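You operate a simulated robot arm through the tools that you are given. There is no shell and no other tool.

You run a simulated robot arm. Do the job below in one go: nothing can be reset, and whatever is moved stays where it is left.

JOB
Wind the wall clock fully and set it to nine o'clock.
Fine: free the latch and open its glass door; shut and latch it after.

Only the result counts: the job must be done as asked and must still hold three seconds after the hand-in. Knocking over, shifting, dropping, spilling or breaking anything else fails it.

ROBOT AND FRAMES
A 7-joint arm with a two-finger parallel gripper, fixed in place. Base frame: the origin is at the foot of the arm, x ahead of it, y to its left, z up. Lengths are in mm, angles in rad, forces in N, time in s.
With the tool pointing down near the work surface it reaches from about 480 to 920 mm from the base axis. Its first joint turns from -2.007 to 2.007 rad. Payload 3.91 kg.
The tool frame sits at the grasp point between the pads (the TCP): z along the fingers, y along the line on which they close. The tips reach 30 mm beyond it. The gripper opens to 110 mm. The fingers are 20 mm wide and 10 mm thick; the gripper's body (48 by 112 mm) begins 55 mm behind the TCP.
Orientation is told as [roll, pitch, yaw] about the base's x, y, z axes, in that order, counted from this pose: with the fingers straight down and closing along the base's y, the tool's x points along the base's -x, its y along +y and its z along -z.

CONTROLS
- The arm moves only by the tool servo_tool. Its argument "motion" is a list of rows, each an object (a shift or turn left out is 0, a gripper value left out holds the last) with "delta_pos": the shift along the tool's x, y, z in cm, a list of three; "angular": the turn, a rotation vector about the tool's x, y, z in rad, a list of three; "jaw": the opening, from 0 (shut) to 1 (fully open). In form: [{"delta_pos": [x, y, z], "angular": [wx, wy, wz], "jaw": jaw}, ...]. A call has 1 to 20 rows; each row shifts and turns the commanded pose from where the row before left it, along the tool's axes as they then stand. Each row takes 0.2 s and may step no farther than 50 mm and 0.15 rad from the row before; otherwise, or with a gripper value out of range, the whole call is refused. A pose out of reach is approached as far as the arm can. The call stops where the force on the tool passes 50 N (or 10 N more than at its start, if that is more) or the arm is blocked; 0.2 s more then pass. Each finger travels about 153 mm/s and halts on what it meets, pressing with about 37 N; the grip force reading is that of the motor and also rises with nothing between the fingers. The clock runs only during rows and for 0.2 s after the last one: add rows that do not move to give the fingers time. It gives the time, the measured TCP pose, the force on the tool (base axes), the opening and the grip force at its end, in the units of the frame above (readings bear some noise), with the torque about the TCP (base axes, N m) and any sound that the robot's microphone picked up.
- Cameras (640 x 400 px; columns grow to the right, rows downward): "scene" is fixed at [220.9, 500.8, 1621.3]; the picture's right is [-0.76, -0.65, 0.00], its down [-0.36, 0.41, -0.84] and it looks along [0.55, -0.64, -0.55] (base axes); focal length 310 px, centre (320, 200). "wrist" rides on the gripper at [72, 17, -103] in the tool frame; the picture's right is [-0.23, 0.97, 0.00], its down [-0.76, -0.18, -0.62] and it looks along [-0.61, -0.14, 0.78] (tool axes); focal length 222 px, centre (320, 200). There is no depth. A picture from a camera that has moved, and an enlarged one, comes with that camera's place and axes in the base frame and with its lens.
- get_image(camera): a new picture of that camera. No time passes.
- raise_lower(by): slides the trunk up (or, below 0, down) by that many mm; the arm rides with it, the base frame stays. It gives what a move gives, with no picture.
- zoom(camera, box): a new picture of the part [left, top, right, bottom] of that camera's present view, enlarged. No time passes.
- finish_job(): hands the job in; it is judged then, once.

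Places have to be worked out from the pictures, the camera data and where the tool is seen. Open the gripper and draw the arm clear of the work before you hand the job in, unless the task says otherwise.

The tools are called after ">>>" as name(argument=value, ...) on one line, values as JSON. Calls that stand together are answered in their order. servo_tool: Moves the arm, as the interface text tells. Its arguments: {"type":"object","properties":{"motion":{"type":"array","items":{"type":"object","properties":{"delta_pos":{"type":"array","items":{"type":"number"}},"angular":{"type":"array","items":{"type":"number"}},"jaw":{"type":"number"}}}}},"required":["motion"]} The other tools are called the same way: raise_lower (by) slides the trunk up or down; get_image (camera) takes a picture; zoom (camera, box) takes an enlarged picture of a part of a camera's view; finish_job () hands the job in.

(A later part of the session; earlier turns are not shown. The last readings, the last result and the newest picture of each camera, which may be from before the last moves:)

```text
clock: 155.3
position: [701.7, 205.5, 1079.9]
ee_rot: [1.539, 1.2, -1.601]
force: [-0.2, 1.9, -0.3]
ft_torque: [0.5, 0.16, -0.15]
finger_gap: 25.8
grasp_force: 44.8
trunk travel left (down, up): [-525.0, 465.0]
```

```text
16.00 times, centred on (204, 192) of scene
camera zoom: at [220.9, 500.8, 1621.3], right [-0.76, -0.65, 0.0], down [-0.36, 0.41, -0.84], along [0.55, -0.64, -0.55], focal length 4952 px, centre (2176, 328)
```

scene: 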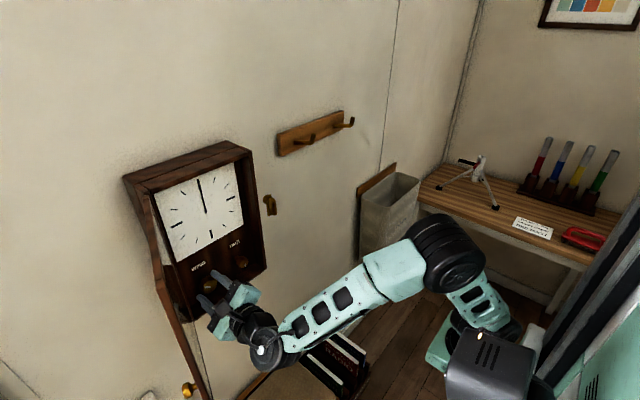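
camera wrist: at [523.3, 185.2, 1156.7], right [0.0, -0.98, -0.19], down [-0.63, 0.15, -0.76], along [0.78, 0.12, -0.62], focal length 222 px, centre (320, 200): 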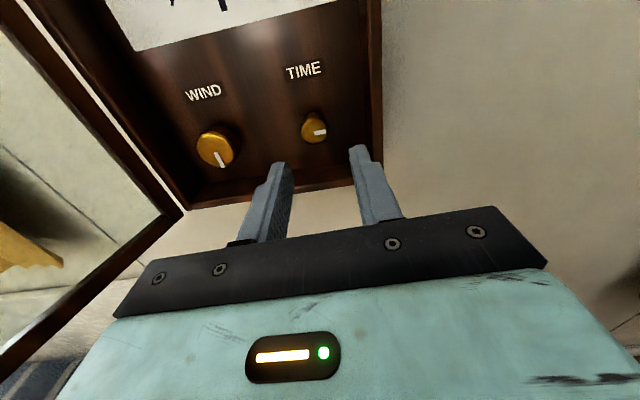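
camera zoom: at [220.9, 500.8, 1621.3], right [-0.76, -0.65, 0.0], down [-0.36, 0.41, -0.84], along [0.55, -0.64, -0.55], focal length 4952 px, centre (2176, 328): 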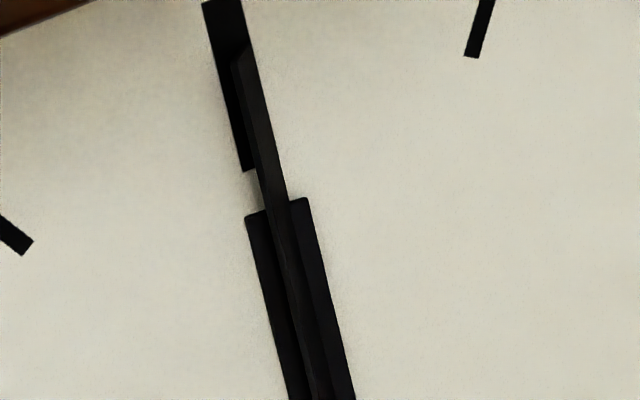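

The counter-clockwise stop is one turn the other way, so the knob spans ±1 turn (±3 h) about the start; 9:00 is reachable only at the state I saw at ≈+45° of knob (start was about 8:37, minute hand flat and hour hand square). I turn back clockwise to that point.

>>> servo_tool(motion=[{"angular": [0, 0, 0.142]}, {"angular": [0, 0, 0.142]}, {"angular": [0, 0, 0.142]}, {"angular": [0, 0, 0.142]}, {"angular": [0, 0, 0.142]}, {"angular": [0, 0, 0.142]}, {"angular": [0, 0, 0.142]}, {"angular": [0, 0, 0.142]}, {"angular": [0, 0, 0.142]}, {"angular": [0, 0, 0.142]}, {"angular": [0, 0, 0.142]}, {"angular": [0, 0, 0.142]}, {"angular": [0, 0, 0.142]}, {"angular": [0, 0, 0.142]}, {"angular": [0, 0, 0.142]}])

>>> servo_tool(motion=[{"angular": [0, 0, 0.142]}, {"angular": [0, 0, 0.142]}, {"angular": [0, 0, 0.142]}, {"angular": [0, 0, 0.142]}, {"angular": [0, 0, 0.142]}, {"angular": [0, 0, 0.142]}, {"angular": [0, 0, 0.142]}, {"angular": [0, 0, 0.142]}, {"angular": [0, 0, 0.142]}, {"angular": [0, 0, 0.142]}, {"angular": [0, 0, 0.142]}, {"angular": [0, 0, 0.142]}, {"angular": [0, 0, 0.142]}, {"angular": [0, 0, 0.142]}])

>>> servo_tool(motion=[{"jaw": 0.2}, {"jaw": 0.36}, {}, {"angular": [0, 0, -0.146]}, {"angular": [0, 0, -0.146]}, {"angular": [0, 0, -0.146]}, {"angular": [0, 0, -0.146]}, {"angular": [0, 0, -0.146]}, {"angular": [0, 0, -0.146]}, {"angular": [0, 0, -0.146]}, {"angular": [0, 0, -0.146]}, {"angular": [0, 0, -0.146]}, {"angular": [0, 0, -0.146]}, {"angular": [0, 0, -0.146]}, {"angular": [0, 0, -0.146]}, {"angular": [0, 0, -0.146]}, {"angular": [0, 0, -0.146]}, {"angular": [0, 0, -0.146]}])

>>> zoom(camera="wrist", box=[230, 90, 420, 230])

```text
clock: 158.5
position: [702.9, 205.0, 1079.9]
ee_rot: [-1.558, -0.189, 1.568]
force: [0.4, 1.3, -5.4]
ft_torque: [0.04, -0.66, 1.16]
finger_gap: 25.6
grasp_force: 45.3
trunk travel left (down, up): [-525.0, 465.0]
```

```text
clock: 161.5
position: [702.3, 204.4, 1080.6]
ee_rot: [1.553, -0.962, -1.555]
force: [1.3, 2.8, -2.0]
ft_torque: [-0.02, 0.75, 1.1]
finger_gap: 25.5
grasp_force: 45.4
trunk travel left (down, up): [-525.0, 465.0]
```

```text
clock: 165.3
position: [702.0, 205.2, 1080.4]
ee_rot: [-1.561, 0.016, 1.571]
force: [0.3, -1.0, -0.5]
ft_torque: [0.0, 0.02, -0.01]
finger_gap: 39.7
grasp_force: 0.0
trunk travel left (down, up): [-525.0, 465.0]
```

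```text
2.86 times, centred on (325, 160) of wrist
camera zoom: at [600.0, 132.2, 1065.4], right [-0.01, 0.21, -0.98], down [-0.62, 0.76, 0.17], along [0.78, 0.61, 0.12], focal length 635 px, centre (306, 314)
```

zoom: 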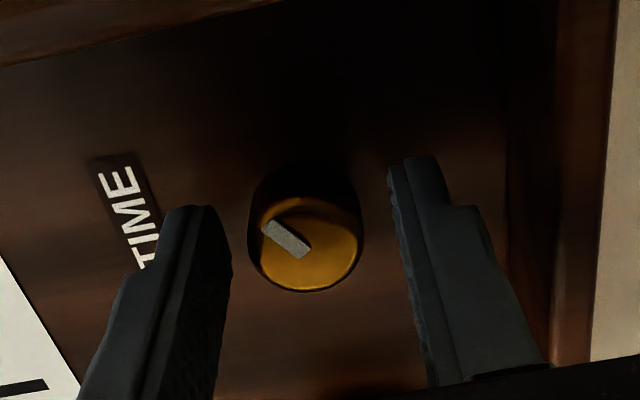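

>>> servo_tool(motion=[{"angular": [0, 0, -0.146]}, {"angular": [0, 0, -0.146]}, {"angular": [0, 0, -0.146]}, {"angular": [0, 0, -0.146]}, {"angular": [0, 0, -0.146]}, {"angular": [0, 0, -0.146]}, {"angular": [0, 0, -0.146]}, {"angular": [0, 0, -0.146]}, {"angular": [0, 0, -0.146]}, {"jaw": 0.2}, {"jaw": 0.0}, {}, {}])

>>> servo_tool(motion=[{"angular": [0, 0, 0.14]}, {"angular": [0, 0, 0.14]}, {"angular": [0, 0, 0.14]}, {"angular": [0, 0, 0.14]}, {"angular": [0, 0, 0.14]}, {"angular": [0, 0, 0.14]}, {"angular": [0, 0, 0.14]}, {"angular": [0, 0, 0.14]}, {"angular": [0, 0, 0.14]}, {"angular": [0, 0, 0.14]}, {"angular": [0, 0, 0.14]}, {"angular": [0, 0, 0.14]}, {"angular": [0, 0, 0.14]}, {"angular": [0, 0, 0.14]}, {"angular": [0, 0, 0.14]}, {"angular": [0, 0, 0.14]}, {"angular": [0, 0, 0.14]}, {"angular": [0, 0, 0.14]}, {"angular": [0, 0, 0.14]}, {"angular": [0, 0, 0.14]}])

>>> zoom(camera="wrist", box=[230, 90, 420, 230])

>>> zoom(camera="scene", box=[194, 177, 204, 187])

```text
clock: 168.1
position: [701.6, 205.2, 1080.6]
ee_rot: [-1.53, 1.327, 1.611]
force: [1.3, 5.6, 2.1]
ft_torque: [-0.01, 0.12, 0.42]
finger_gap: 24.9
grasp_force: 45.2
trunk travel left (down, up): [-525.0, 465.0]
```

```text
clock: 172.3
position: [701.9, 205.3, 1079.8]
ee_rot: [-1.461, -1.473, 1.461]
force: [-6.5, 4.0, -8.0]
ft_torque: [-0.01, 0.09, 0.29]
finger_gap: 25.3
grasp_force: 45.0
trunk travel left (down, up): [-525.0, 465.0]
```

```text
2.86 times, centred on (325, 160) of wrist
camera zoom: at [599.6, 214.9, 1007.3], right [0.0, 0.99, 0.13], down [-0.61, -0.1, 0.78], along [0.79, -0.08, 0.61], focal length 635 px, centre (306, 314)
```

zoom: 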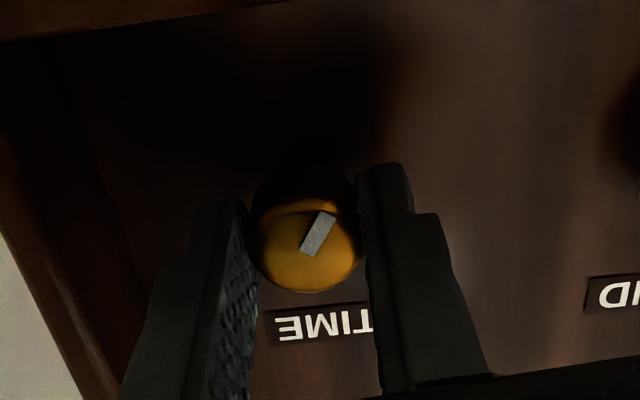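

```text
16.00 times, centred on (199, 182) of scene
camera zoom: at [220.9, 500.8, 1621.3], right [-0.76, -0.65, 0.0], down [-0.36, 0.41, -0.84], along [0.55, -0.64, -0.55], focal length 4952 px, centre (2256, 488)
```

zoom: 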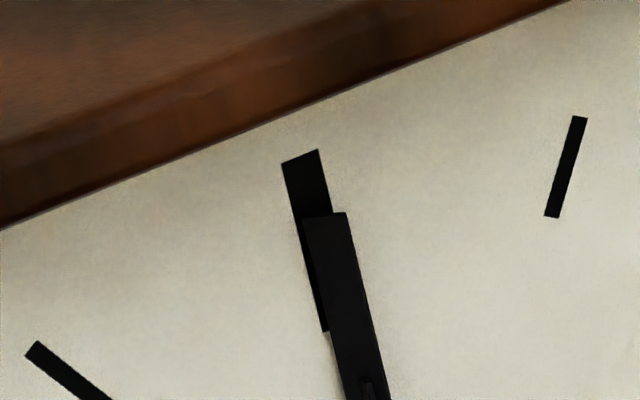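

The minute hand is a bit short of flat. I turn another 0.15 rad and compare its top edge with the flat 12-tick.

>>> servo_tool(motion=[{"angular": [0, 0, 0.075]}, {"angular": [0, 0, 0.075]}, {}])

>>> zoom(camera="scene", box=[194, 177, 204, 187])

>>> zoom(camera="scene", box=[199, 187, 209, 197])

>>> zoom(camera="wrist", box=[290, 140, 350, 200])

```text
clock: 173.1
position: [702.8, 206.0, 1080.7]
ee_rot: [1.35, -1.519, -1.35]
force: [-5.9, 7.7, -12.8]
ft_torque: [0.0, -0.99, 0.18]
finger_gap: 25.3
grasp_force: 45.1
trunk travel left (down, up): [-525.0, 465.0]
```

```text
16.00 times, centred on (199, 182) of scene
camera zoom: at [220.9, 500.8, 1621.3], right [-0.76, -0.65, 0.0], down [-0.36, 0.41, -0.84], along [0.55, -0.64, -0.55], focal length 4952 px, centre (2256, 488)
```

zoom: 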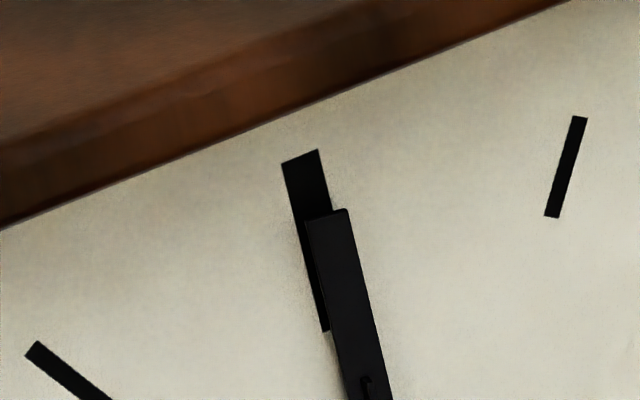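

```text
16.00 times, centred on (204, 192) of scene
camera zoom: at [220.9, 500.8, 1621.3], right [-0.76, -0.65, 0.0], down [-0.36, 0.41, -0.84], along [0.55, -0.64, -0.55], focal length 4952 px, centre (2176, 328)
```

zoom: 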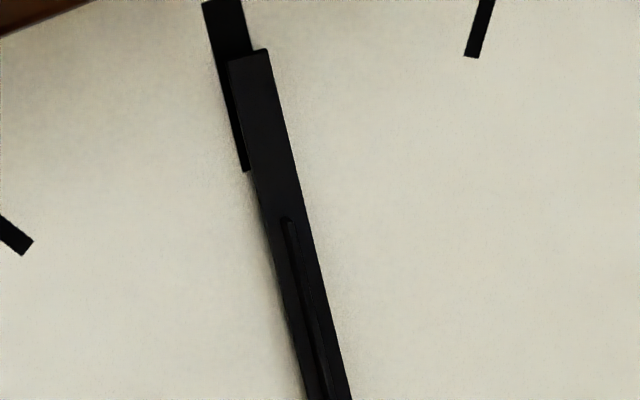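

```text
6.67 times, centred on (320, 170) of wrist
camera zoom: at [599.5, 225.6, 1009.7], right [0.0, 0.96, 0.28], down [-0.61, -0.22, 0.76], along [0.79, -0.17, 0.59], focal length 1481 px, centre (320, 400)
```

zoom: 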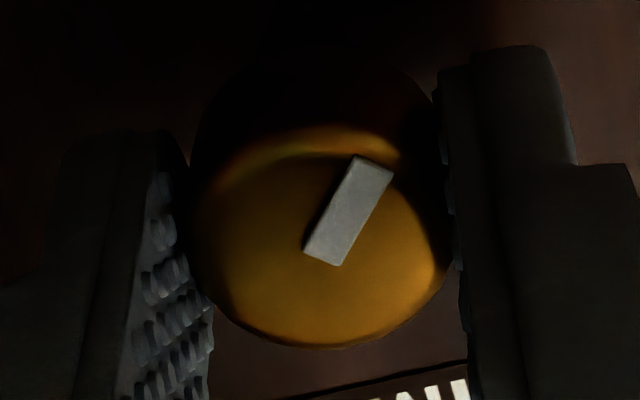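

Knob ≈45°, minute hand within a few degrees of flat. I add a last 0.03 rad, then release and check that it stays.

>>> servo_tool(motion=[{"angular": [0, 0, 0.03]}, {}, {"jaw": 0.2}, {"jaw": 0.36}, {}, {}])

>>> zoom(camera="scene", box=[194, 177, 204, 187])

>>> zoom(camera="scene", box=[199, 187, 209, 197])

>>> zoom(camera="wrist", box=[290, 140, 350, 200])

```text
clock: 174.5
position: [702.6, 204.5, 1080.1]
ee_rot: [1.449, -1.49, -1.45]
force: [-0.5, -0.5, -0.1]
ft_torque: [0.02, 0.03, 0.0]
finger_gap: 39.7
grasp_force: 0.1
trunk travel left (down, up): [-525.0, 465.0]
```

```text
16.00 times, centred on (199, 182) of scene
camera zoom: at [220.9, 500.8, 1621.3], right [-0.76, -0.65, 0.0], down [-0.36, 0.41, -0.84], along [0.55, -0.64, -0.55], focal length 4952 px, centre (2256, 488)
```

zoom: 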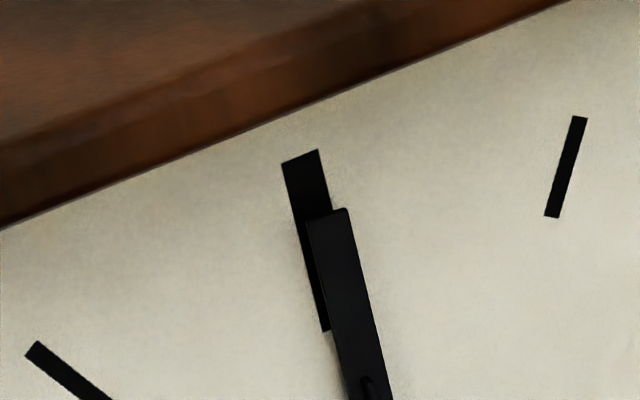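

```text
16.00 times, centred on (204, 192) of scene
camera zoom: at [220.9, 500.8, 1621.3], right [-0.76, -0.65, 0.0], down [-0.36, 0.41, -0.84], along [0.55, -0.64, -0.55], focal length 4952 px, centre (2176, 328)
```

zoom: 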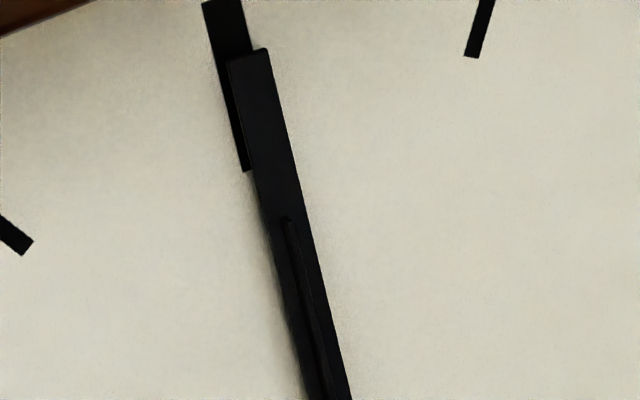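

```text
6.67 times, centred on (320, 170) of wrist
camera zoom: at [599.5, 226.9, 1011.0], right [0.0, 0.95, 0.31], down [-0.62, -0.24, 0.75], along [0.79, -0.19, 0.59], focal length 1481 px, centre (320, 400)
```

zoom: 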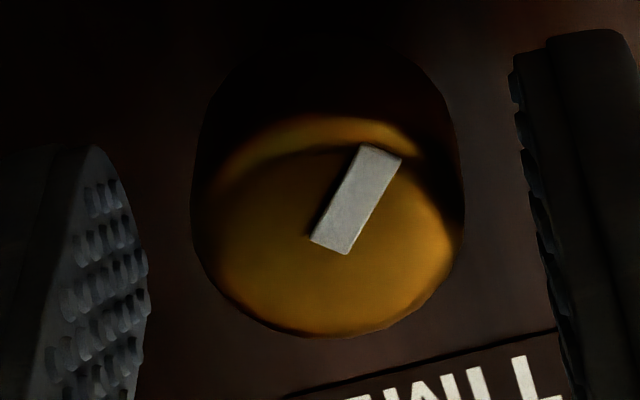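

The hands hold: minute hand flat, hour hand square to the dial. I back out and take a frontal look to verify.

>>> servo_tool(motion=[{"delta_pos": [0, 0, -3]}, {"delta_pos": [0, 0, -4]}, {"delta_pos": [-2.5, 1.5, -0.5], "jaw": 1.0}, {"delta_pos": [-3, 1.2, 0]}, {"delta_pos": [-3, 0.8, 0]}, {}])

>>> get_image(camera="wrist")

```text
clock: 175.9
position: [627.6, 235.0, 1168.7]
ee_rot: [1.437, -1.491, -1.438]
force: [-0.1, 0.5, -0.4]
ft_torque: [-0.02, 0.01, 0.05]
finger_gap: 109.8
grasp_force: 0.1
trunk travel left (down, up): [-525.0, 465.0]
```

```text
taken
camera wrist: at [524.3, 257.4, 1098.7], right [0.0, 0.95, 0.3], down [-0.62, -0.24, 0.75], along [0.79, -0.19, 0.59], focal length 222 px, centre (320, 200)
```

wrist: 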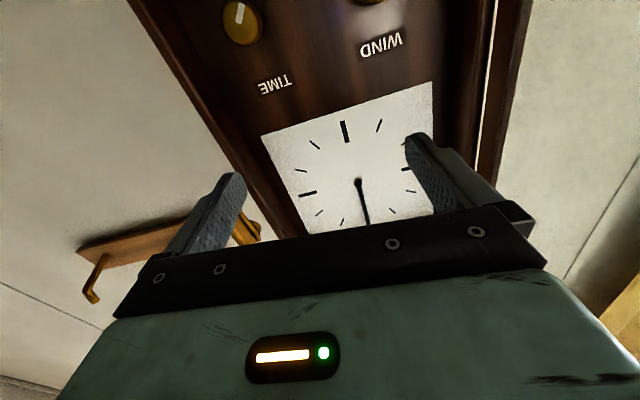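

>>> zoom(camera="wrist", box=[340, 165, 385, 230])

>>> zoom(camera="wrist", box=[352, 200, 372, 220])

>>> zoom(camera="wrist", box=[348, 172, 368, 192])

>>> zoom(camera="wrist", box=[215, 0, 265, 50])

```text
6.15 times, centred on (362, 198) of wrist
camera zoom: at [524.3, 257.4, 1098.7], right [0.0, 0.95, 0.3], down [-0.62, -0.24, 0.75], along [0.79, -0.19, 0.59], focal length 1367 px, centre (58, 215)
```

zoom: 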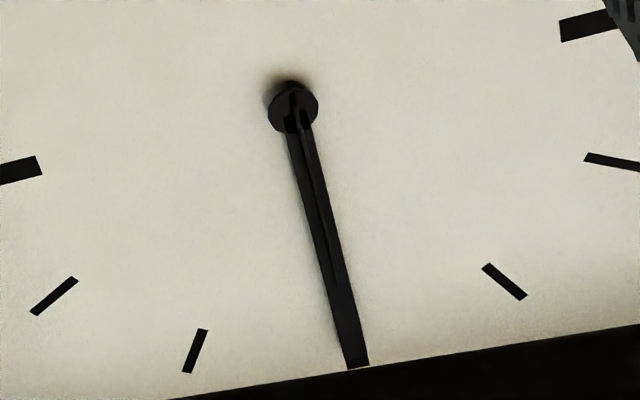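

```text
16.00 times, centred on (362, 210) of wrist
camera zoom: at [524.3, 257.4, 1098.7], right [0.0, 0.95, 0.3], down [-0.62, -0.24, 0.75], along [0.79, -0.19, 0.59], focal length 3554 px, centre (-352, 40)
```

zoom: 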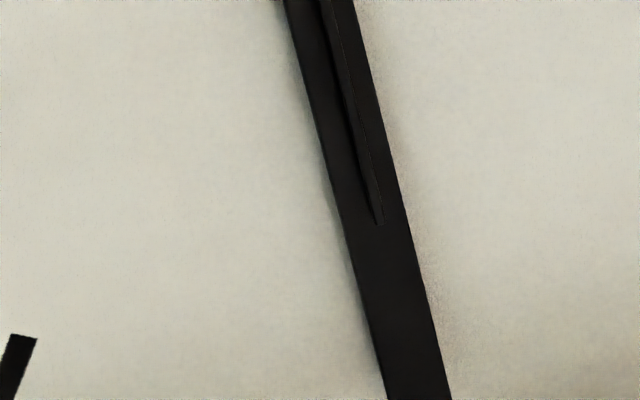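

```text
16.00 times, centred on (358, 182) of wrist
camera zoom: at [524.3, 257.4, 1098.7], right [0.0, 0.95, 0.3], down [-0.62, -0.24, 0.75], along [0.79, -0.19, 0.59], focal length 3554 px, centre (-288, 488)
```

zoom: 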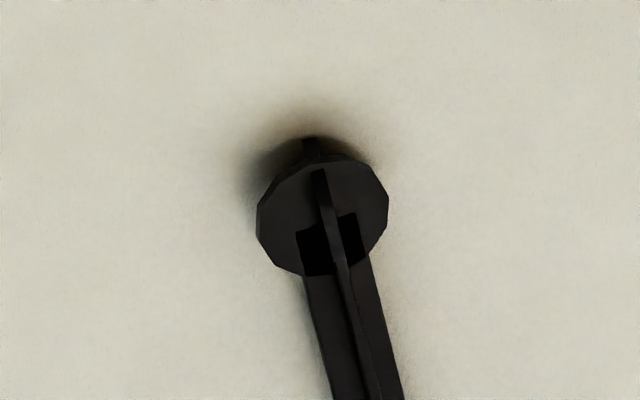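

```text
8.00 times, centred on (240, 25) of wrist
camera zoom: at [524.3, 257.4, 1098.7], right [0.0, 0.95, 0.3], down [-0.62, -0.24, 0.75], along [0.79, -0.19, 0.59], focal length 1777 px, centre (960, 1600)
```

zoom: 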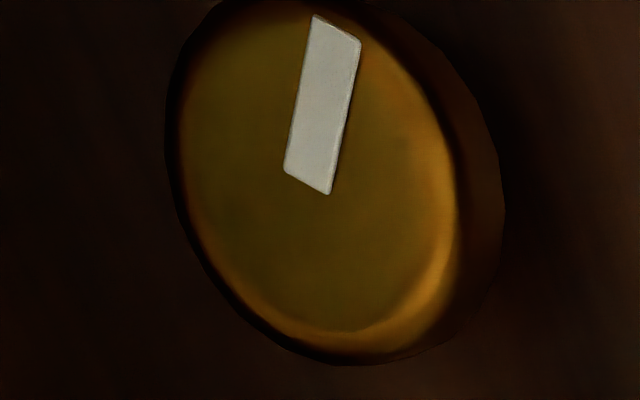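

The frontal view confirms it: the minute hand lies exactly flat and the hour hand exactly edge-on. Now I close the jaws, retract, and roll to -90° ready to go around the door's free edge and close it.

>>> servo_tool(motion=[{"delta_pos": [0, 0, -4.7], "jaw": 0.0}, {"delta_pos": [0, 0, -4.7]}, {"delta_pos": [0, 0, -4.7]}, {"delta_pos": [0, 0, -4.6]}, {"angular": [0, 0, -0.1375]}, {"angular": [0, 0, -0.1375]}, {"angular": [0, 0, -0.1375]}, {"angular": [0, 0, -0.1375]}, {"angular": [0, 0, -0.1375]}, {"angular": [0, 0, -0.1375]}, {"angular": [0, 0, -0.1375]}, {"angular": [0, 0, -0.1375]}, {"angular": [0, 0, -0.1375]}, {"angular": [0, 0, -0.1375]}, {"angular": [0, 0, -0.1375]}, {"angular": [0, 0, -0.1375]}])

>>> get_image(camera="scene")

>>> get_image(camera="wrist")

```text
clock: 179.5
position: [487.1, 201.7, 1168.2]
ee_rot: [-1.561, 0.009, 1.434]
force: [-0.1, 1.4, 0.8]
ft_torque: [-0.01, -0.03, 0.01]
finger_gap: 0.2
grasp_force: 37.3
trunk travel left (down, up): [-525.0, 465.0]
stopped in row 16: the arm was blocked; the commanded pose is now the measured one
```

```text
taken
```

scene: 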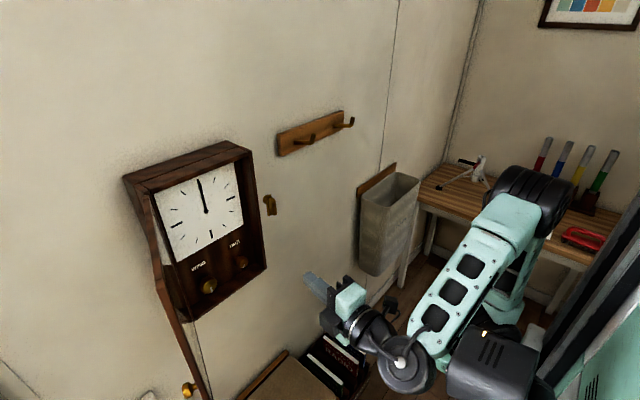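

```text
taken
camera wrist: at [376.1, 142.7, 1152.9], right [0.02, 0.22, -0.98], down [-0.51, 0.84, 0.17], along [0.86, 0.5, 0.13], focal length 222 px, centre (320, 200)
```

wrist: 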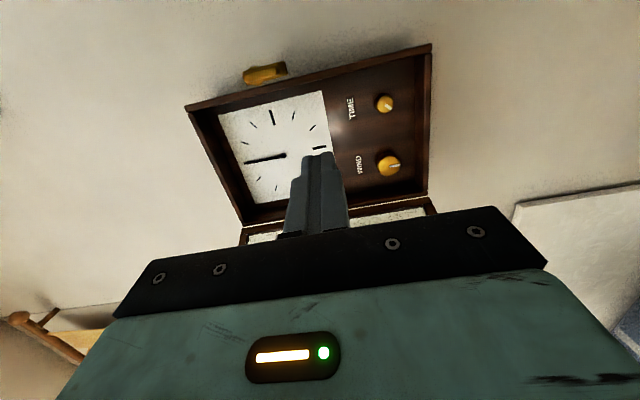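

The arm could not retract that far at this y (a reach limit, slight yaw error). I square the tool up and slide to y≈385, inside the open door, where there is room to retract further.

>>> servo_tool(motion=[{"angular": [0, -0.137, 0]}, {"delta_pos": [-4.6, 0, 0]}, {"delta_pos": [-4.6, 0, 0]}, {"delta_pos": [-4.6, 0, 0]}, {"delta_pos": [-4.4, 0, 0]}])

>>> servo_tool(motion=[{"delta_pos": [0, 0, -3]}, {"delta_pos": [0, 0, -2.5]}])

>>> get_image(camera="scene")

>>> get_image(camera="wrist")

```text
clock: 180.7
position: [481.8, 385.3, 1167.4]
ee_rot: [-1.564, 0.005, 1.583]
force: [-0.5, 0.6, -0.3]
ft_torque: [0.01, -0.02, 0.04]
finger_gap: 0.0
grasp_force: 37.5
trunk travel left (down, up): [-525.0, 465.0]
```

```text
clock: 181.5
position: [470.1, 366.5, 1170.2]
ee_rot: [-1.571, 0.006, 1.486]
force: [-0.3, -0.1, -0.6]
ft_torque: [-0.01, 0.0, 0.01]
finger_gap: 0.0
grasp_force: 36.9
trunk travel left (down, up): [-525.0, 465.0]
stopped in row 2: the arm was blocked; the commanded pose is now the measured one
```

```text
taken
```

scene: 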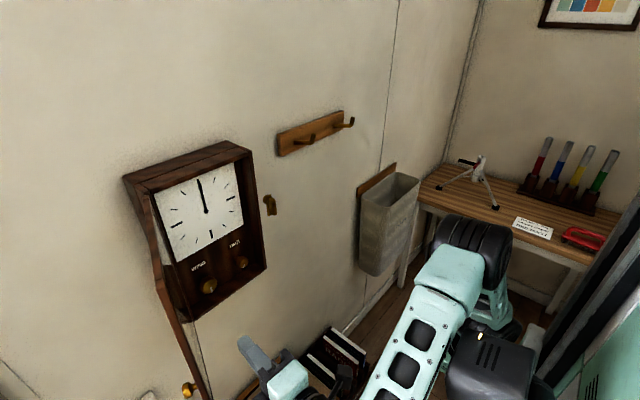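

```text
taken
camera wrist: at [362.8, 301.3, 1152.7], right [0.02, 0.22, -0.97], down [-0.56, 0.81, 0.17], along [0.83, 0.54, 0.14], focal length 222 px, centre (320, 200)
```

wrist: 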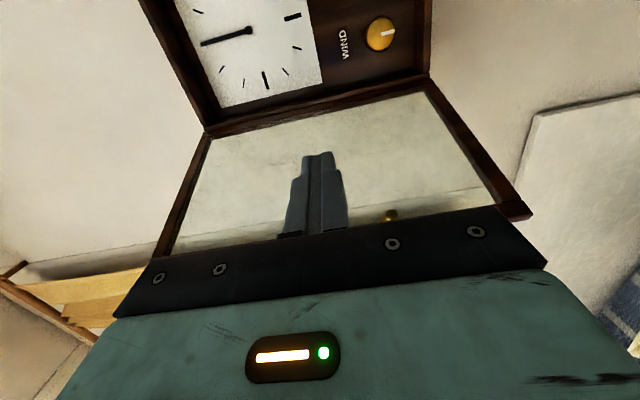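

Retraction is limited to about x≈475 here, so I'll pass over the top of the door instead: raise the trunk 300 mm first.

>>> raise_lower(by=300)

>>> servo_tool(motion=[{"angular": [0, -0.085, 0], "delta_pos": [-1, 0, 1.5]}, {"delta_pos": [-4, 0, 0]}, {"delta_pos": [-4, 0, 0]}, {"delta_pos": [-4.4, 0, 0]}])

>>> get_image(camera="scene")

>>> get_image(camera="wrist")

```text
clock: 184.5
position: [469.5, 365.0, 1468.4]
ee_rot: [-1.571, 0.004, 1.49]
force: [-0.2, -1.2, 0.6]
ft_torque: [0.0, 0.02, 0.01]
finger_gap: 0.0
grasp_force: 36.8
trunk travel left (down, up): [-825.0, 165.0]
```

```text
clock: 185.7
position: [540.2, 469.2, 1477.1]
ee_rot: [-1.576, -0.01, 1.482]
force: [0.0, 0.5, -0.4]
ft_torque: [-0.03, -0.05, -0.04]
finger_gap: 0.1
grasp_force: 37.1
trunk travel left (down, up): [-825.0, 165.0]
stopped in row 4: the arm was blocked; the commanded pose is now the measured one
```

```text
taken
```

scene: 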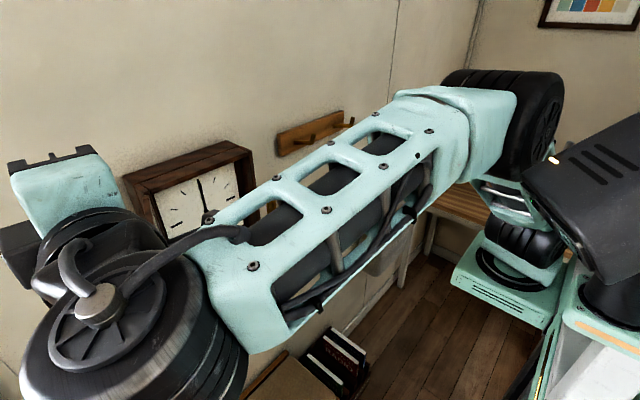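

```text
taken
camera wrist: at [433.0, 404.9, 1458.9], right [0.03, 0.24, -0.97], down [-0.55, 0.81, 0.18], along [0.83, 0.53, 0.15], focal length 222 px, centre (320, 200)
```

wrist: 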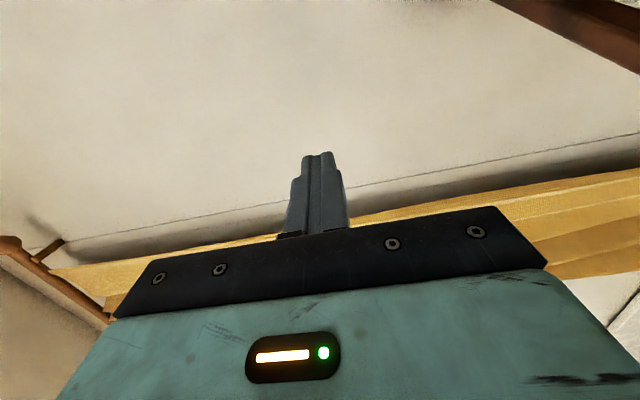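

The tool cannot point at the wall this far to the left (wrist limit). I'm now above and on the outer side of the open door, so I pitch the tool to point straight down, to push the door with vertical fingers instead.

>>> servo_tool(motion=[{"angular": [-0.143, 0, 0]}, {"angular": [-0.143, 0, 0]}, {"angular": [-0.143, 0, 0]}, {"angular": [-0.143, 0, 0]}, {"angular": [-0.143, 0, 0]}])

>>> get_image(camera="scene")

>>> get_image(camera="wrist")

```text
clock: 186.9
position: [534.0, 474.8, 1469.5]
ee_rot: [-0.856, 0.005, 1.495]
force: [-0.1, 0.4, -0.9]
ft_torque: [0.01, 0.02, -0.01]
finger_gap: 0.3
grasp_force: 36.8
trunk travel left (down, up): [-825.0, 165.0]
```

```text
taken
```

scene: 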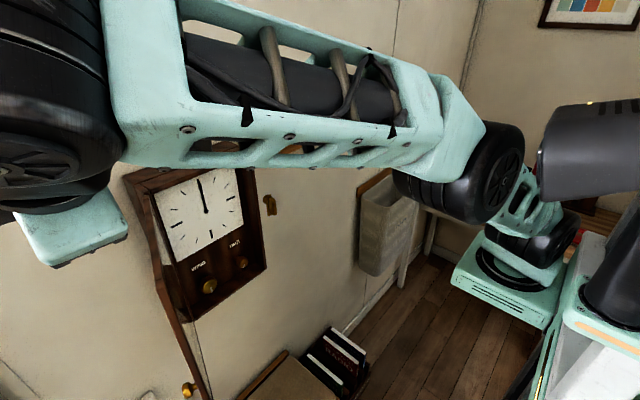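

```text
taken
camera wrist: at [441.0, 408.7, 1523.8], right [-0.62, 0.27, -0.74], down [-0.29, 0.79, 0.54], along [0.73, 0.55, -0.41], focal length 222 px, centre (320, 200)
```

wrist: 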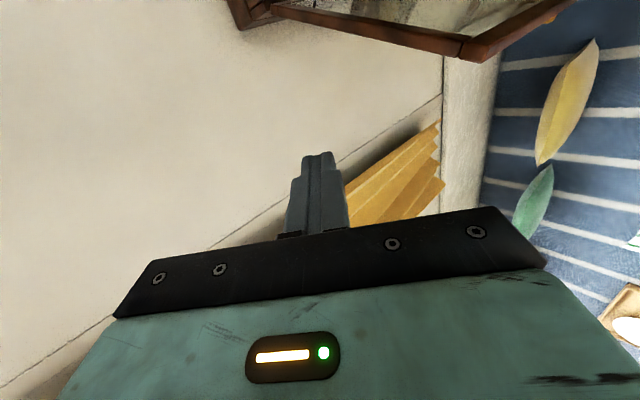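

>>> servo_tool(motion=[{"angular": [-0.143, 0, 0]}, {"angular": [-0.143, 0, 0]}, {"angular": [-0.143, 0, 0]}, {"angular": [-0.143, 0, 0]}, {"angular": [-0.143, 0, 0]}, {"angular": [-0.14, 0, 0]}])

>>> get_image(camera="scene")

>>> get_image(camera="wrist")

```text
clock: 188.3
position: [515.0, 416.5, 1455.4]
ee_rot: [-0.197, 0.013, 1.495]
force: [0.6, -0.9, 0.8]
ft_torque: [0.05, 0.04, -0.01]
finger_gap: 0.1
grasp_force: 36.5
out of reach, approached as far as the arm can: row 1, 2, 3, 4, 5, 6
trunk travel left (down, up): [-825.0, 165.0]
```

```text
taken
```

scene: 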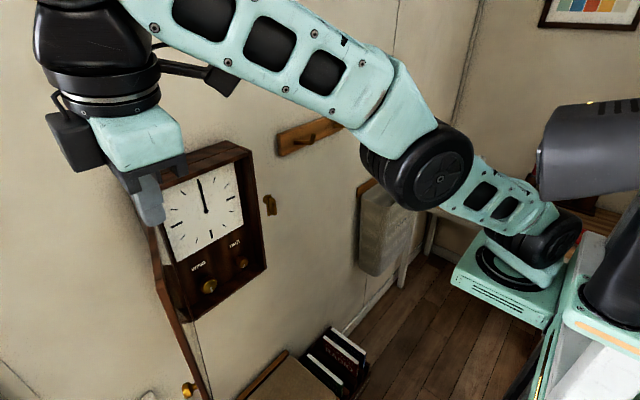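

```text
taken
camera wrist: at [474.3, 348.1, 1553.8], right [-0.94, 0.3, -0.19], down [0.11, 0.76, 0.64], along [0.34, 0.57, -0.75], focal length 222 px, centre (320, 200)
```

wrist: 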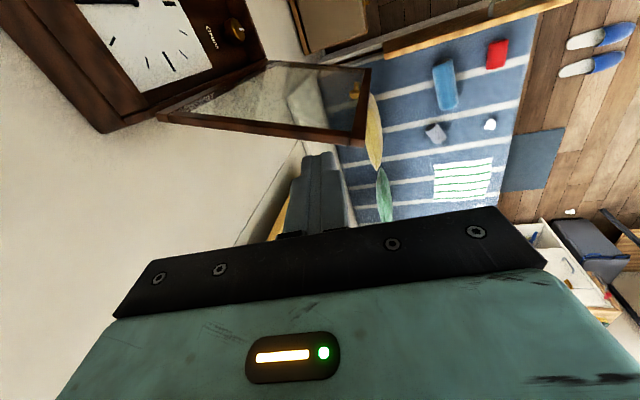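

The arm is at its height limit here. I shift further left past the door line while dipping slightly, then finish levelling the tool to vertical.

>>> servo_tool(motion=[{"delta_pos": [-2.5, 0, 1.2]}, {"delta_pos": [-2.5, 0, 1.2]}, {"delta_pos": [-2.0, 0, 1.2]}])

>>> get_image(camera="wrist")

```text
clock: 189.1
position: [513.9, 444.3, 1412.2]
ee_rot: [-0.197, 0.012, 1.497]
force: [-0.5, -0.4, 0.0]
ft_torque: [0.06, -0.07, 0.02]
finger_gap: 0.0
grasp_force: 37.0
out of reach, approached as far as the arm can: row 1, 2, 3
trunk travel left (down, up): [-825.0, 165.0]
```

```text
taken
camera wrist: at [474.4, 375.2, 1510.0], right [-0.94, 0.3, -0.19], down [0.11, 0.76, 0.64], along [0.34, 0.57, -0.75], focal length 222 px, centre (320, 200)
```

wrist: 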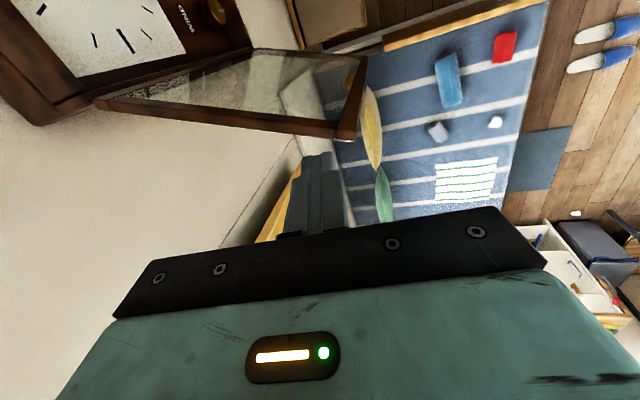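

Reach is the limit at this height; raising the trunk and lowering the hand relative to it gives more reach. I raise the trunk 160 mm.

>>> raise_lower(by=160)

>>> servo_tool(motion=[{"delta_pos": [-1.5, 0, 2]}, {"delta_pos": [-1.5, 0, 3.5]}, {"delta_pos": [-1, 0, 4]}, {"delta_pos": [0, 0, 4], "angular": [-0.07, 0, 0]}, {"angular": [-0.07, 0, 0]}, {"angular": [-0.06, 0, 0]}])

>>> get_image(camera="wrist")

>>> get_image(camera="scene")

```text
clock: 191.0
position: [515.4, 443.4, 1570.9]
ee_rot: [-0.197, 0.011, 1.495]
force: [0.8, -0.3, -0.1]
ft_torque: [-0.04, 0.03, -0.01]
finger_gap: 0.2
grasp_force: 37.3
trunk travel left (down, up): [-985.0, 5.0]
```

```text
clock: 192.4
position: [543.9, 480.8, 1437.5]
ee_rot: [0.003, 0.013, 1.496]
force: [-0.8, -0.1, 0.2]
ft_torque: [0.04, 0.0, -0.03]
finger_gap: 0.2
grasp_force: 37.6
trunk travel left (down, up): [-985.0, 5.0]
```

```text
taken
camera wrist: at [523.3, 410.2, 1542.4], right [-0.95, 0.3, 0.0], down [0.24, 0.75, 0.61], along [0.18, 0.59, -0.79], focal length 222 px, centre (320, 200)
```

wrist: 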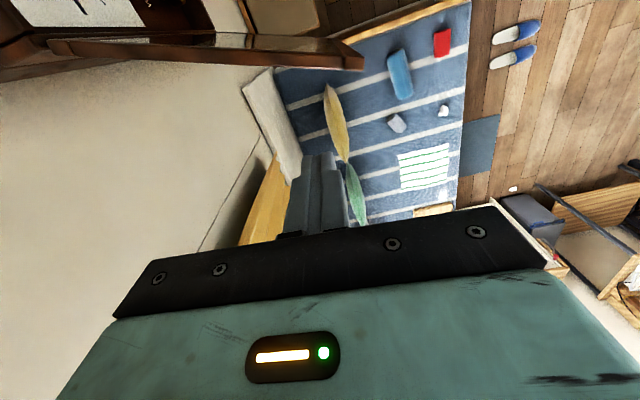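

```text
taken
```

scene: 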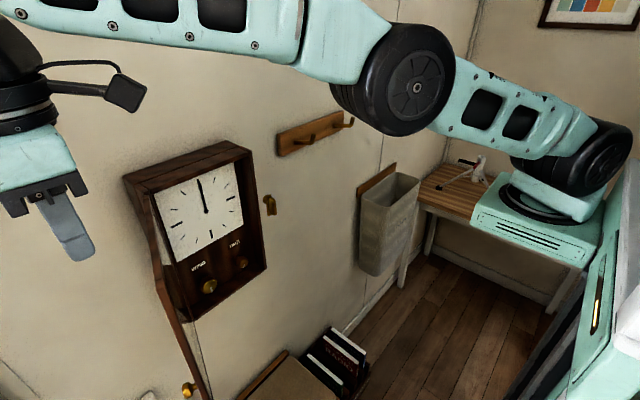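

The tool now points straight down on the outer side of the open door. I lower so the fingers overlap the door's top rail while the gripper body stays above the door.

>>> servo_tool(motion=[{"delta_pos": [0, 0, 4]}, {"delta_pos": [0, 0, 3.5]}, {"delta_pos": [0, 0, 2.7]}, {}])

>>> get_image(camera="wrist")

>>> get_image(camera="scene")

```text
clock: 193.4
position: [543.2, 478.2, 1336.4]
ee_rot: [0.004, 0.013, 1.496]
force: [0.4, 0.7, -0.5]
ft_torque: [0.02, -0.02, 0.02]
finger_gap: 0.1
grasp_force: 37.2
trunk travel left (down, up): [-985.0, 5.0]
```

```text
taken
camera wrist: at [524.3, 408.2, 1439.9], right [-0.95, 0.3, 0.0], down [0.24, 0.75, 0.61], along [0.18, 0.59, -0.79], focal length 222 px, centre (320, 200)
```

wrist: 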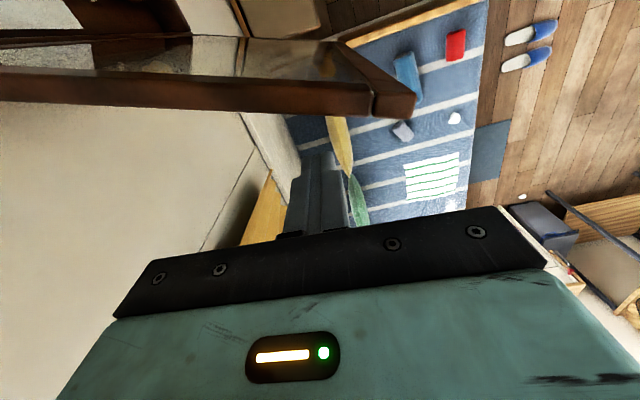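

```text
taken
```

scene: 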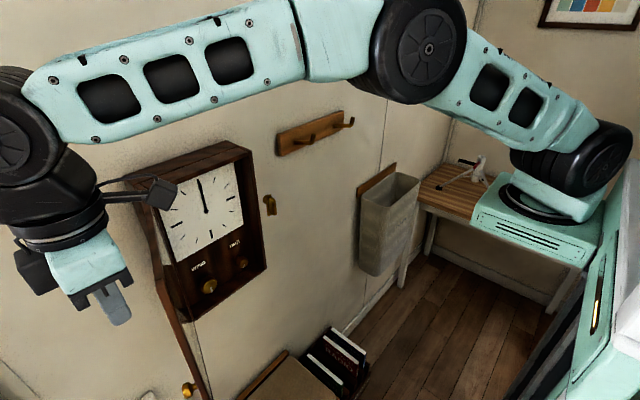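

The door rail is just beside the fingers. I push the door along its closing arc in small steps.

>>> servo_tool(motion=[{"delta_pos": [1.7, -0.2, 0]}, {"delta_pos": [1.6, -0.2, 0]}, {"delta_pos": [2.0, 0.33, 0]}, {"delta_pos": [2.0, 0.33, 0]}, {"delta_pos": [1.5, 0.15, 0]}, {"delta_pos": [1.5, 0.15, 0]}, {"delta_pos": [1.55, -0.12, 0]}, {"delta_pos": [1.55, -0.12, 0]}])

>>> get_image(camera="wrist")

>>> get_image(camera="scene")

```text
clock: 195.2
position: [531.8, 345.5, 1339.2]
ee_rot: [0.003, 0.012, 1.496]
force: [0.1, 0.4, -0.1]
ft_torque: [0.03, 0.01, 0.01]
finger_gap: 0.2
grasp_force: 37.3
trunk travel left (down, up): [-985.0, 5.0]
```

```text
taken
camera wrist: at [510.8, 275.8, 1442.7], right [-0.95, 0.3, 0.0], down [0.24, 0.75, 0.61], along [0.18, 0.59, -0.79], focal length 222 px, centre (320, 200)
```

wrist: 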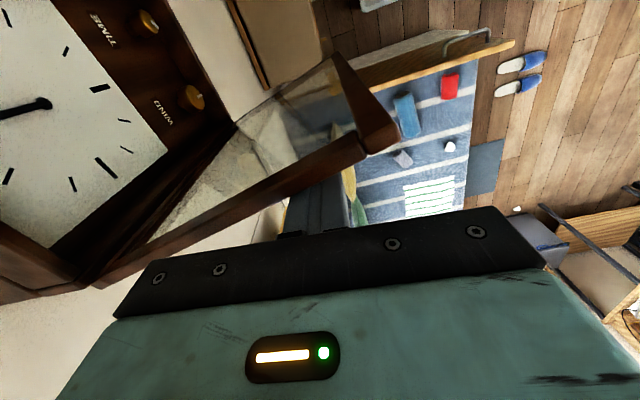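

```text
taken
```

scene: 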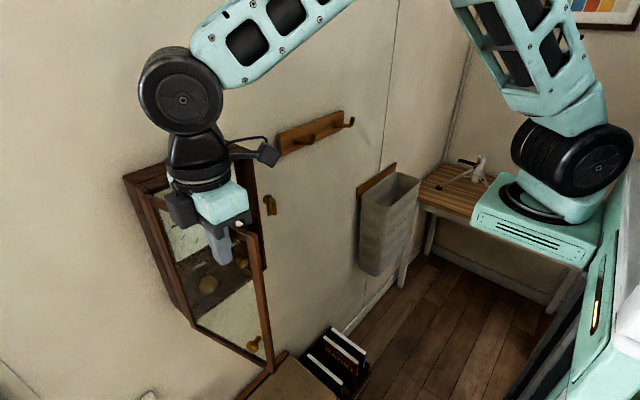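

The door is following nicely (about 80° now). I continue along the arc to about 40°.

>>> servo_tool(motion=[{"delta_pos": [1.53, -0.3, 0]}, {"delta_pos": [1.53, -0.3, 0]}, {"delta_pos": [1.39, -0.63, 0]}, {"delta_pos": [1.39, -0.63, 0]}, {"delta_pos": [1.26, -0.87, 0]}, {"delta_pos": [1.26, -0.87, 0]}, {"delta_pos": [1.09, -1.07, 0]}, {"delta_pos": [1.09, -1.07, 0]}])

>>> get_image(camera="wrist")

>>> get_image(camera="scene")

```text
clock: 197.0
position: [580.6, 236.6, 1338.5]
ee_rot: [0.001, 0.011, 1.496]
force: [-0.1, 0.1, 0.3]
ft_torque: [-0.01, -0.03, 0.0]
finger_gap: 0.0
grasp_force: 36.8
trunk travel left (down, up): [-985.0, 5.0]
```

```text
taken
camera wrist: at [559.9, 166.4, 1443.2], right [-0.95, 0.3, 0.0], down [0.24, 0.75, 0.61], along [0.18, 0.59, -0.79], focal length 222 px, centre (320, 200)
```

wrist: 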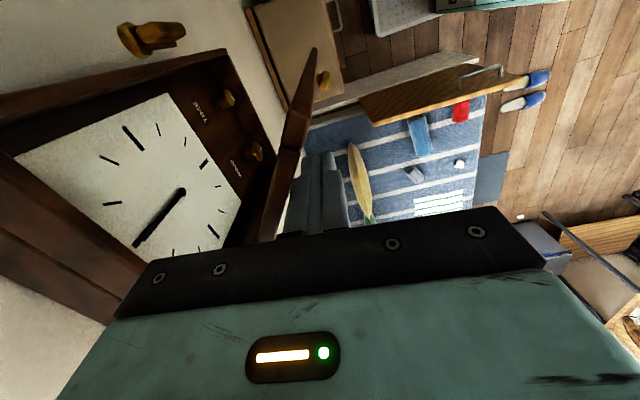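

```text
taken
```

scene: 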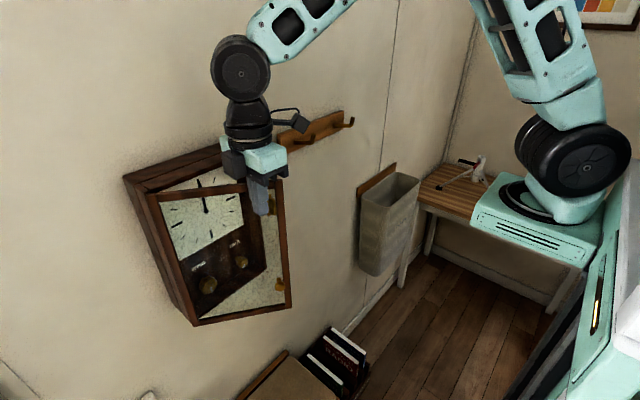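

>>> servo_tool(motion=[{"delta_pos": [0.9, -1.25, 0]}, {"delta_pos": [0.9, -1.25, 0]}, {"delta_pos": [0.66, -1.38, 0]}, {"delta_pos": [0.66, -1.38, 0]}, {"delta_pos": [0.41, -1.48, 0]}, {"delta_pos": [0.41, -1.48, 0]}])

>>> get_image(camera="wrist")

>>> get_image(camera="scene")

```text
clock: 198.4
position: [660.7, 192.9, 1341.6]
ee_rot: [0.003, 0.012, 1.496]
force: [0.0, 0.2, 0.1]
ft_torque: [-0.03, 0.0, 0.01]
finger_gap: 0.2
grasp_force: 37.0
trunk travel left (down, up): [-985.0, 5.0]
```

```text
taken
camera wrist: at [639.6, 121.6, 1444.9], right [-0.95, 0.3, 0.0], down [0.24, 0.75, 0.61], along [0.18, 0.58, -0.79], focal length 222 px, centre (320, 200)
```

wrist: 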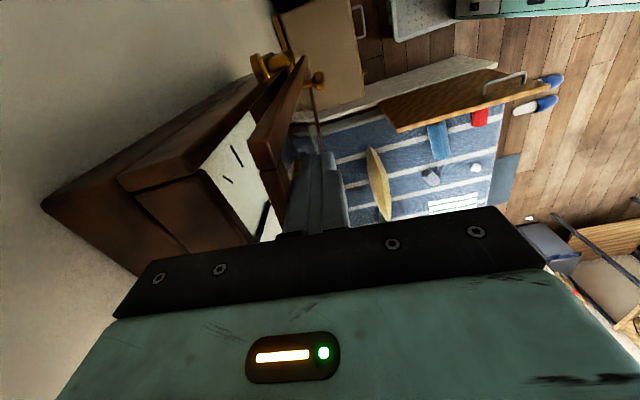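

```text
taken
```

scene: 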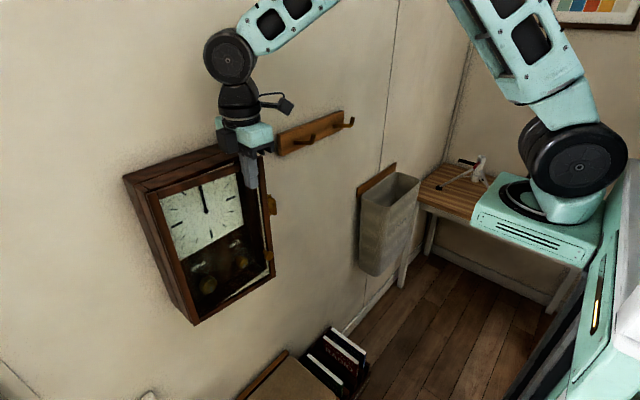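

Nearly closed. I push the last bit gently in small steps, watching the force.

>>> servo_tool(motion=[{"delta_pos": [0.15, -1.0, 0]}, {"delta_pos": [0.1, -0.8, 0]}, {"delta_pos": [0.05, -0.6, 0]}, {"delta_pos": [0, -0.4, 0]}, {}])

>>> zoom(camera="scene", box=[120, 130, 300, 330])

>>> get_image(camera="wrist")

```text
clock: 199.6
position: [684.8, 186.2, 1340.0]
ee_rot: [0.005, 0.013, 1.497]
force: [-16.3, -3.4, 2.3]
ft_torque: [0.1, -0.33, 0.12]
finger_gap: 0.0
grasp_force: 36.5
trunk travel left (down, up): [-985.0, 5.0]
```

```text
2.00 times, centred on (210, 230) of scene
camera zoom: at [220.9, 500.8, 1621.3], right [-0.76, -0.65, 0.0], down [-0.36, 0.41, -0.84], along [0.55, -0.64, -0.55], focal length 619 px, centre (540, 140)
```

zoom: 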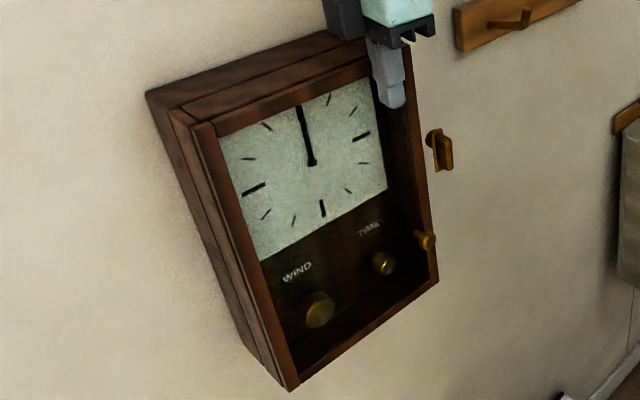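

```text
taken
camera wrist: at [664.5, 116.0, 1443.9], right [-0.95, 0.3, 0.0], down [0.24, 0.75, 0.61], along [0.18, 0.59, -0.79], focal length 222 px, centre (320, 200)
```

wrist: 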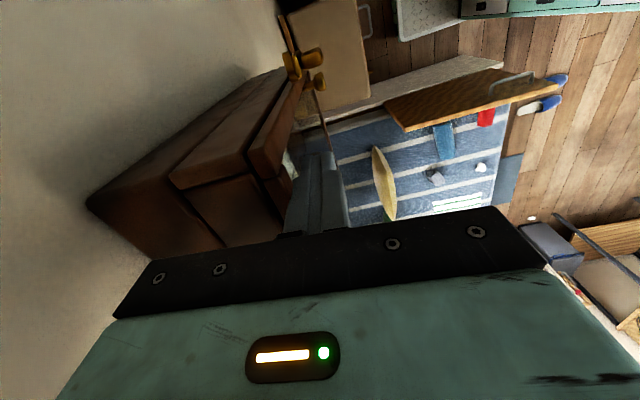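

The door is shut flush (16 N resistance). I back away from the door and pitch the tool up to face the wall again.

>>> servo_tool(motion=[{"delta_pos": [0, 1.5, 0]}, {"delta_pos": [0, 4, 0]}, {"delta_pos": [0, 4, 0]}, {"delta_pos": [0, 3.5, 0]}, {"delta_pos": [0, 0, -4]}, {"delta_pos": [0, 0, -4]}])

>>> servo_tool(motion=[{"angular": [0.143, 0, 0]}, {"angular": [0.143, 0, 0]}, {"angular": [0.143, 0, 0]}, {"angular": [0.143, 0, 0]}, {"angular": [0.143, 0, 0]}, {"angular": [0.143, 0, 0]}, {"angular": [0.143, 0, 0]}, {"angular": [0.143, 0, 0]}, {"angular": [0.143, 0, 0]}, {"angular": [0.143, 0, 0]}, {"angular": [0.14, 0, 0]}])

>>> get_image(camera="scene")

```text
clock: 201.0
position: [557.9, 195.4, 1419.4]
ee_rot: [0.002, 0.013, 1.496]
force: [0.1, -0.6, -0.2]
ft_torque: [-0.01, -0.02, 0.0]
finger_gap: 0.0
grasp_force: 37.1
trunk travel left (down, up): [-985.0, 5.0]
```

```text
clock: 203.4
position: [558.1, 196.3, 1419.2]
ee_rot: [-1.568, 0.012, 1.498]
force: [0.5, 0.1, 0.3]
ft_torque: [-0.02, 0.01, -0.01]
finger_gap: 0.0
grasp_force: 37.0
trunk travel left (down, up): [-985.0, 5.0]
```

```text
taken
```

scene: 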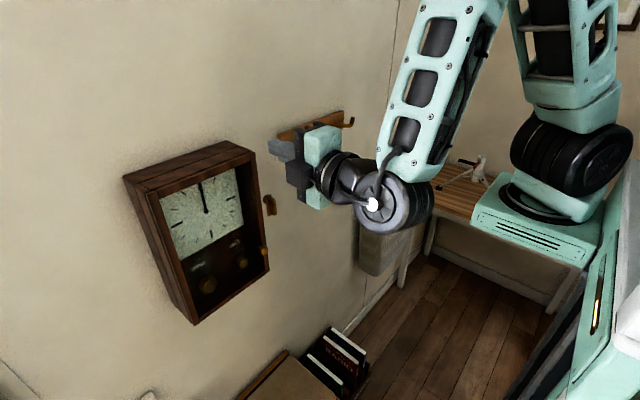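

>>> raise_lower(by=-400)

>>> servo_tool(motion=[{"angular": [0, -0.073, 0]}, {"delta_pos": [1.6, -4.4, 0]}, {"delta_pos": [1.6, -4.4, 0]}, {"delta_pos": [1.6, -4.4, 0]}, {"delta_pos": [1.6, -4.4, 0]}, {"delta_pos": [0, -4.4, 0]}, {}])

>>> get_image(camera="wrist")

>>> get_image(camera="scene")

```text
clock: 207.2
position: [558.9, 196.7, 1019.6]
ee_rot: [-1.565, 0.013, 1.496]
force: [0.1, 0.8, 0.6]
ft_torque: [0.02, 0.02, 0.01]
finger_gap: 0.2
grasp_force: 37.6
trunk travel left (down, up): [-585.0, 405.0]
```

```text
clock: 208.8
position: [559.7, 135.4, 1241.0]
ee_rot: [-1.565, 0.014, 1.569]
force: [0.6, -0.3, -0.2]
ft_torque: [0.02, 0.02, 0.01]
finger_gap: 0.0
grasp_force: 37.2
trunk travel left (down, up): [-585.0, 405.0]
```

```text
taken
camera wrist: at [457.0, 63.5, 1225.3], right [0.0, 0.22, -0.98], down [-0.62, 0.76, 0.17], along [0.78, 0.61, 0.13], focal length 222 px, centre (320, 200)
```

wrist: 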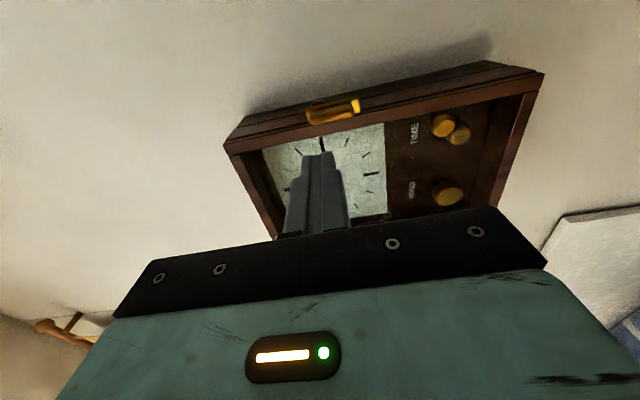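

```text
taken
```

scene: 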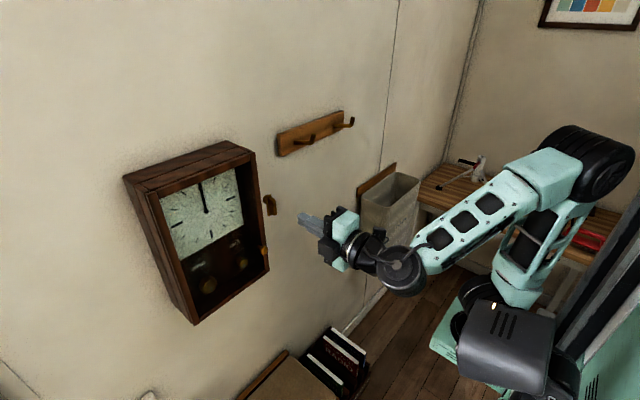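

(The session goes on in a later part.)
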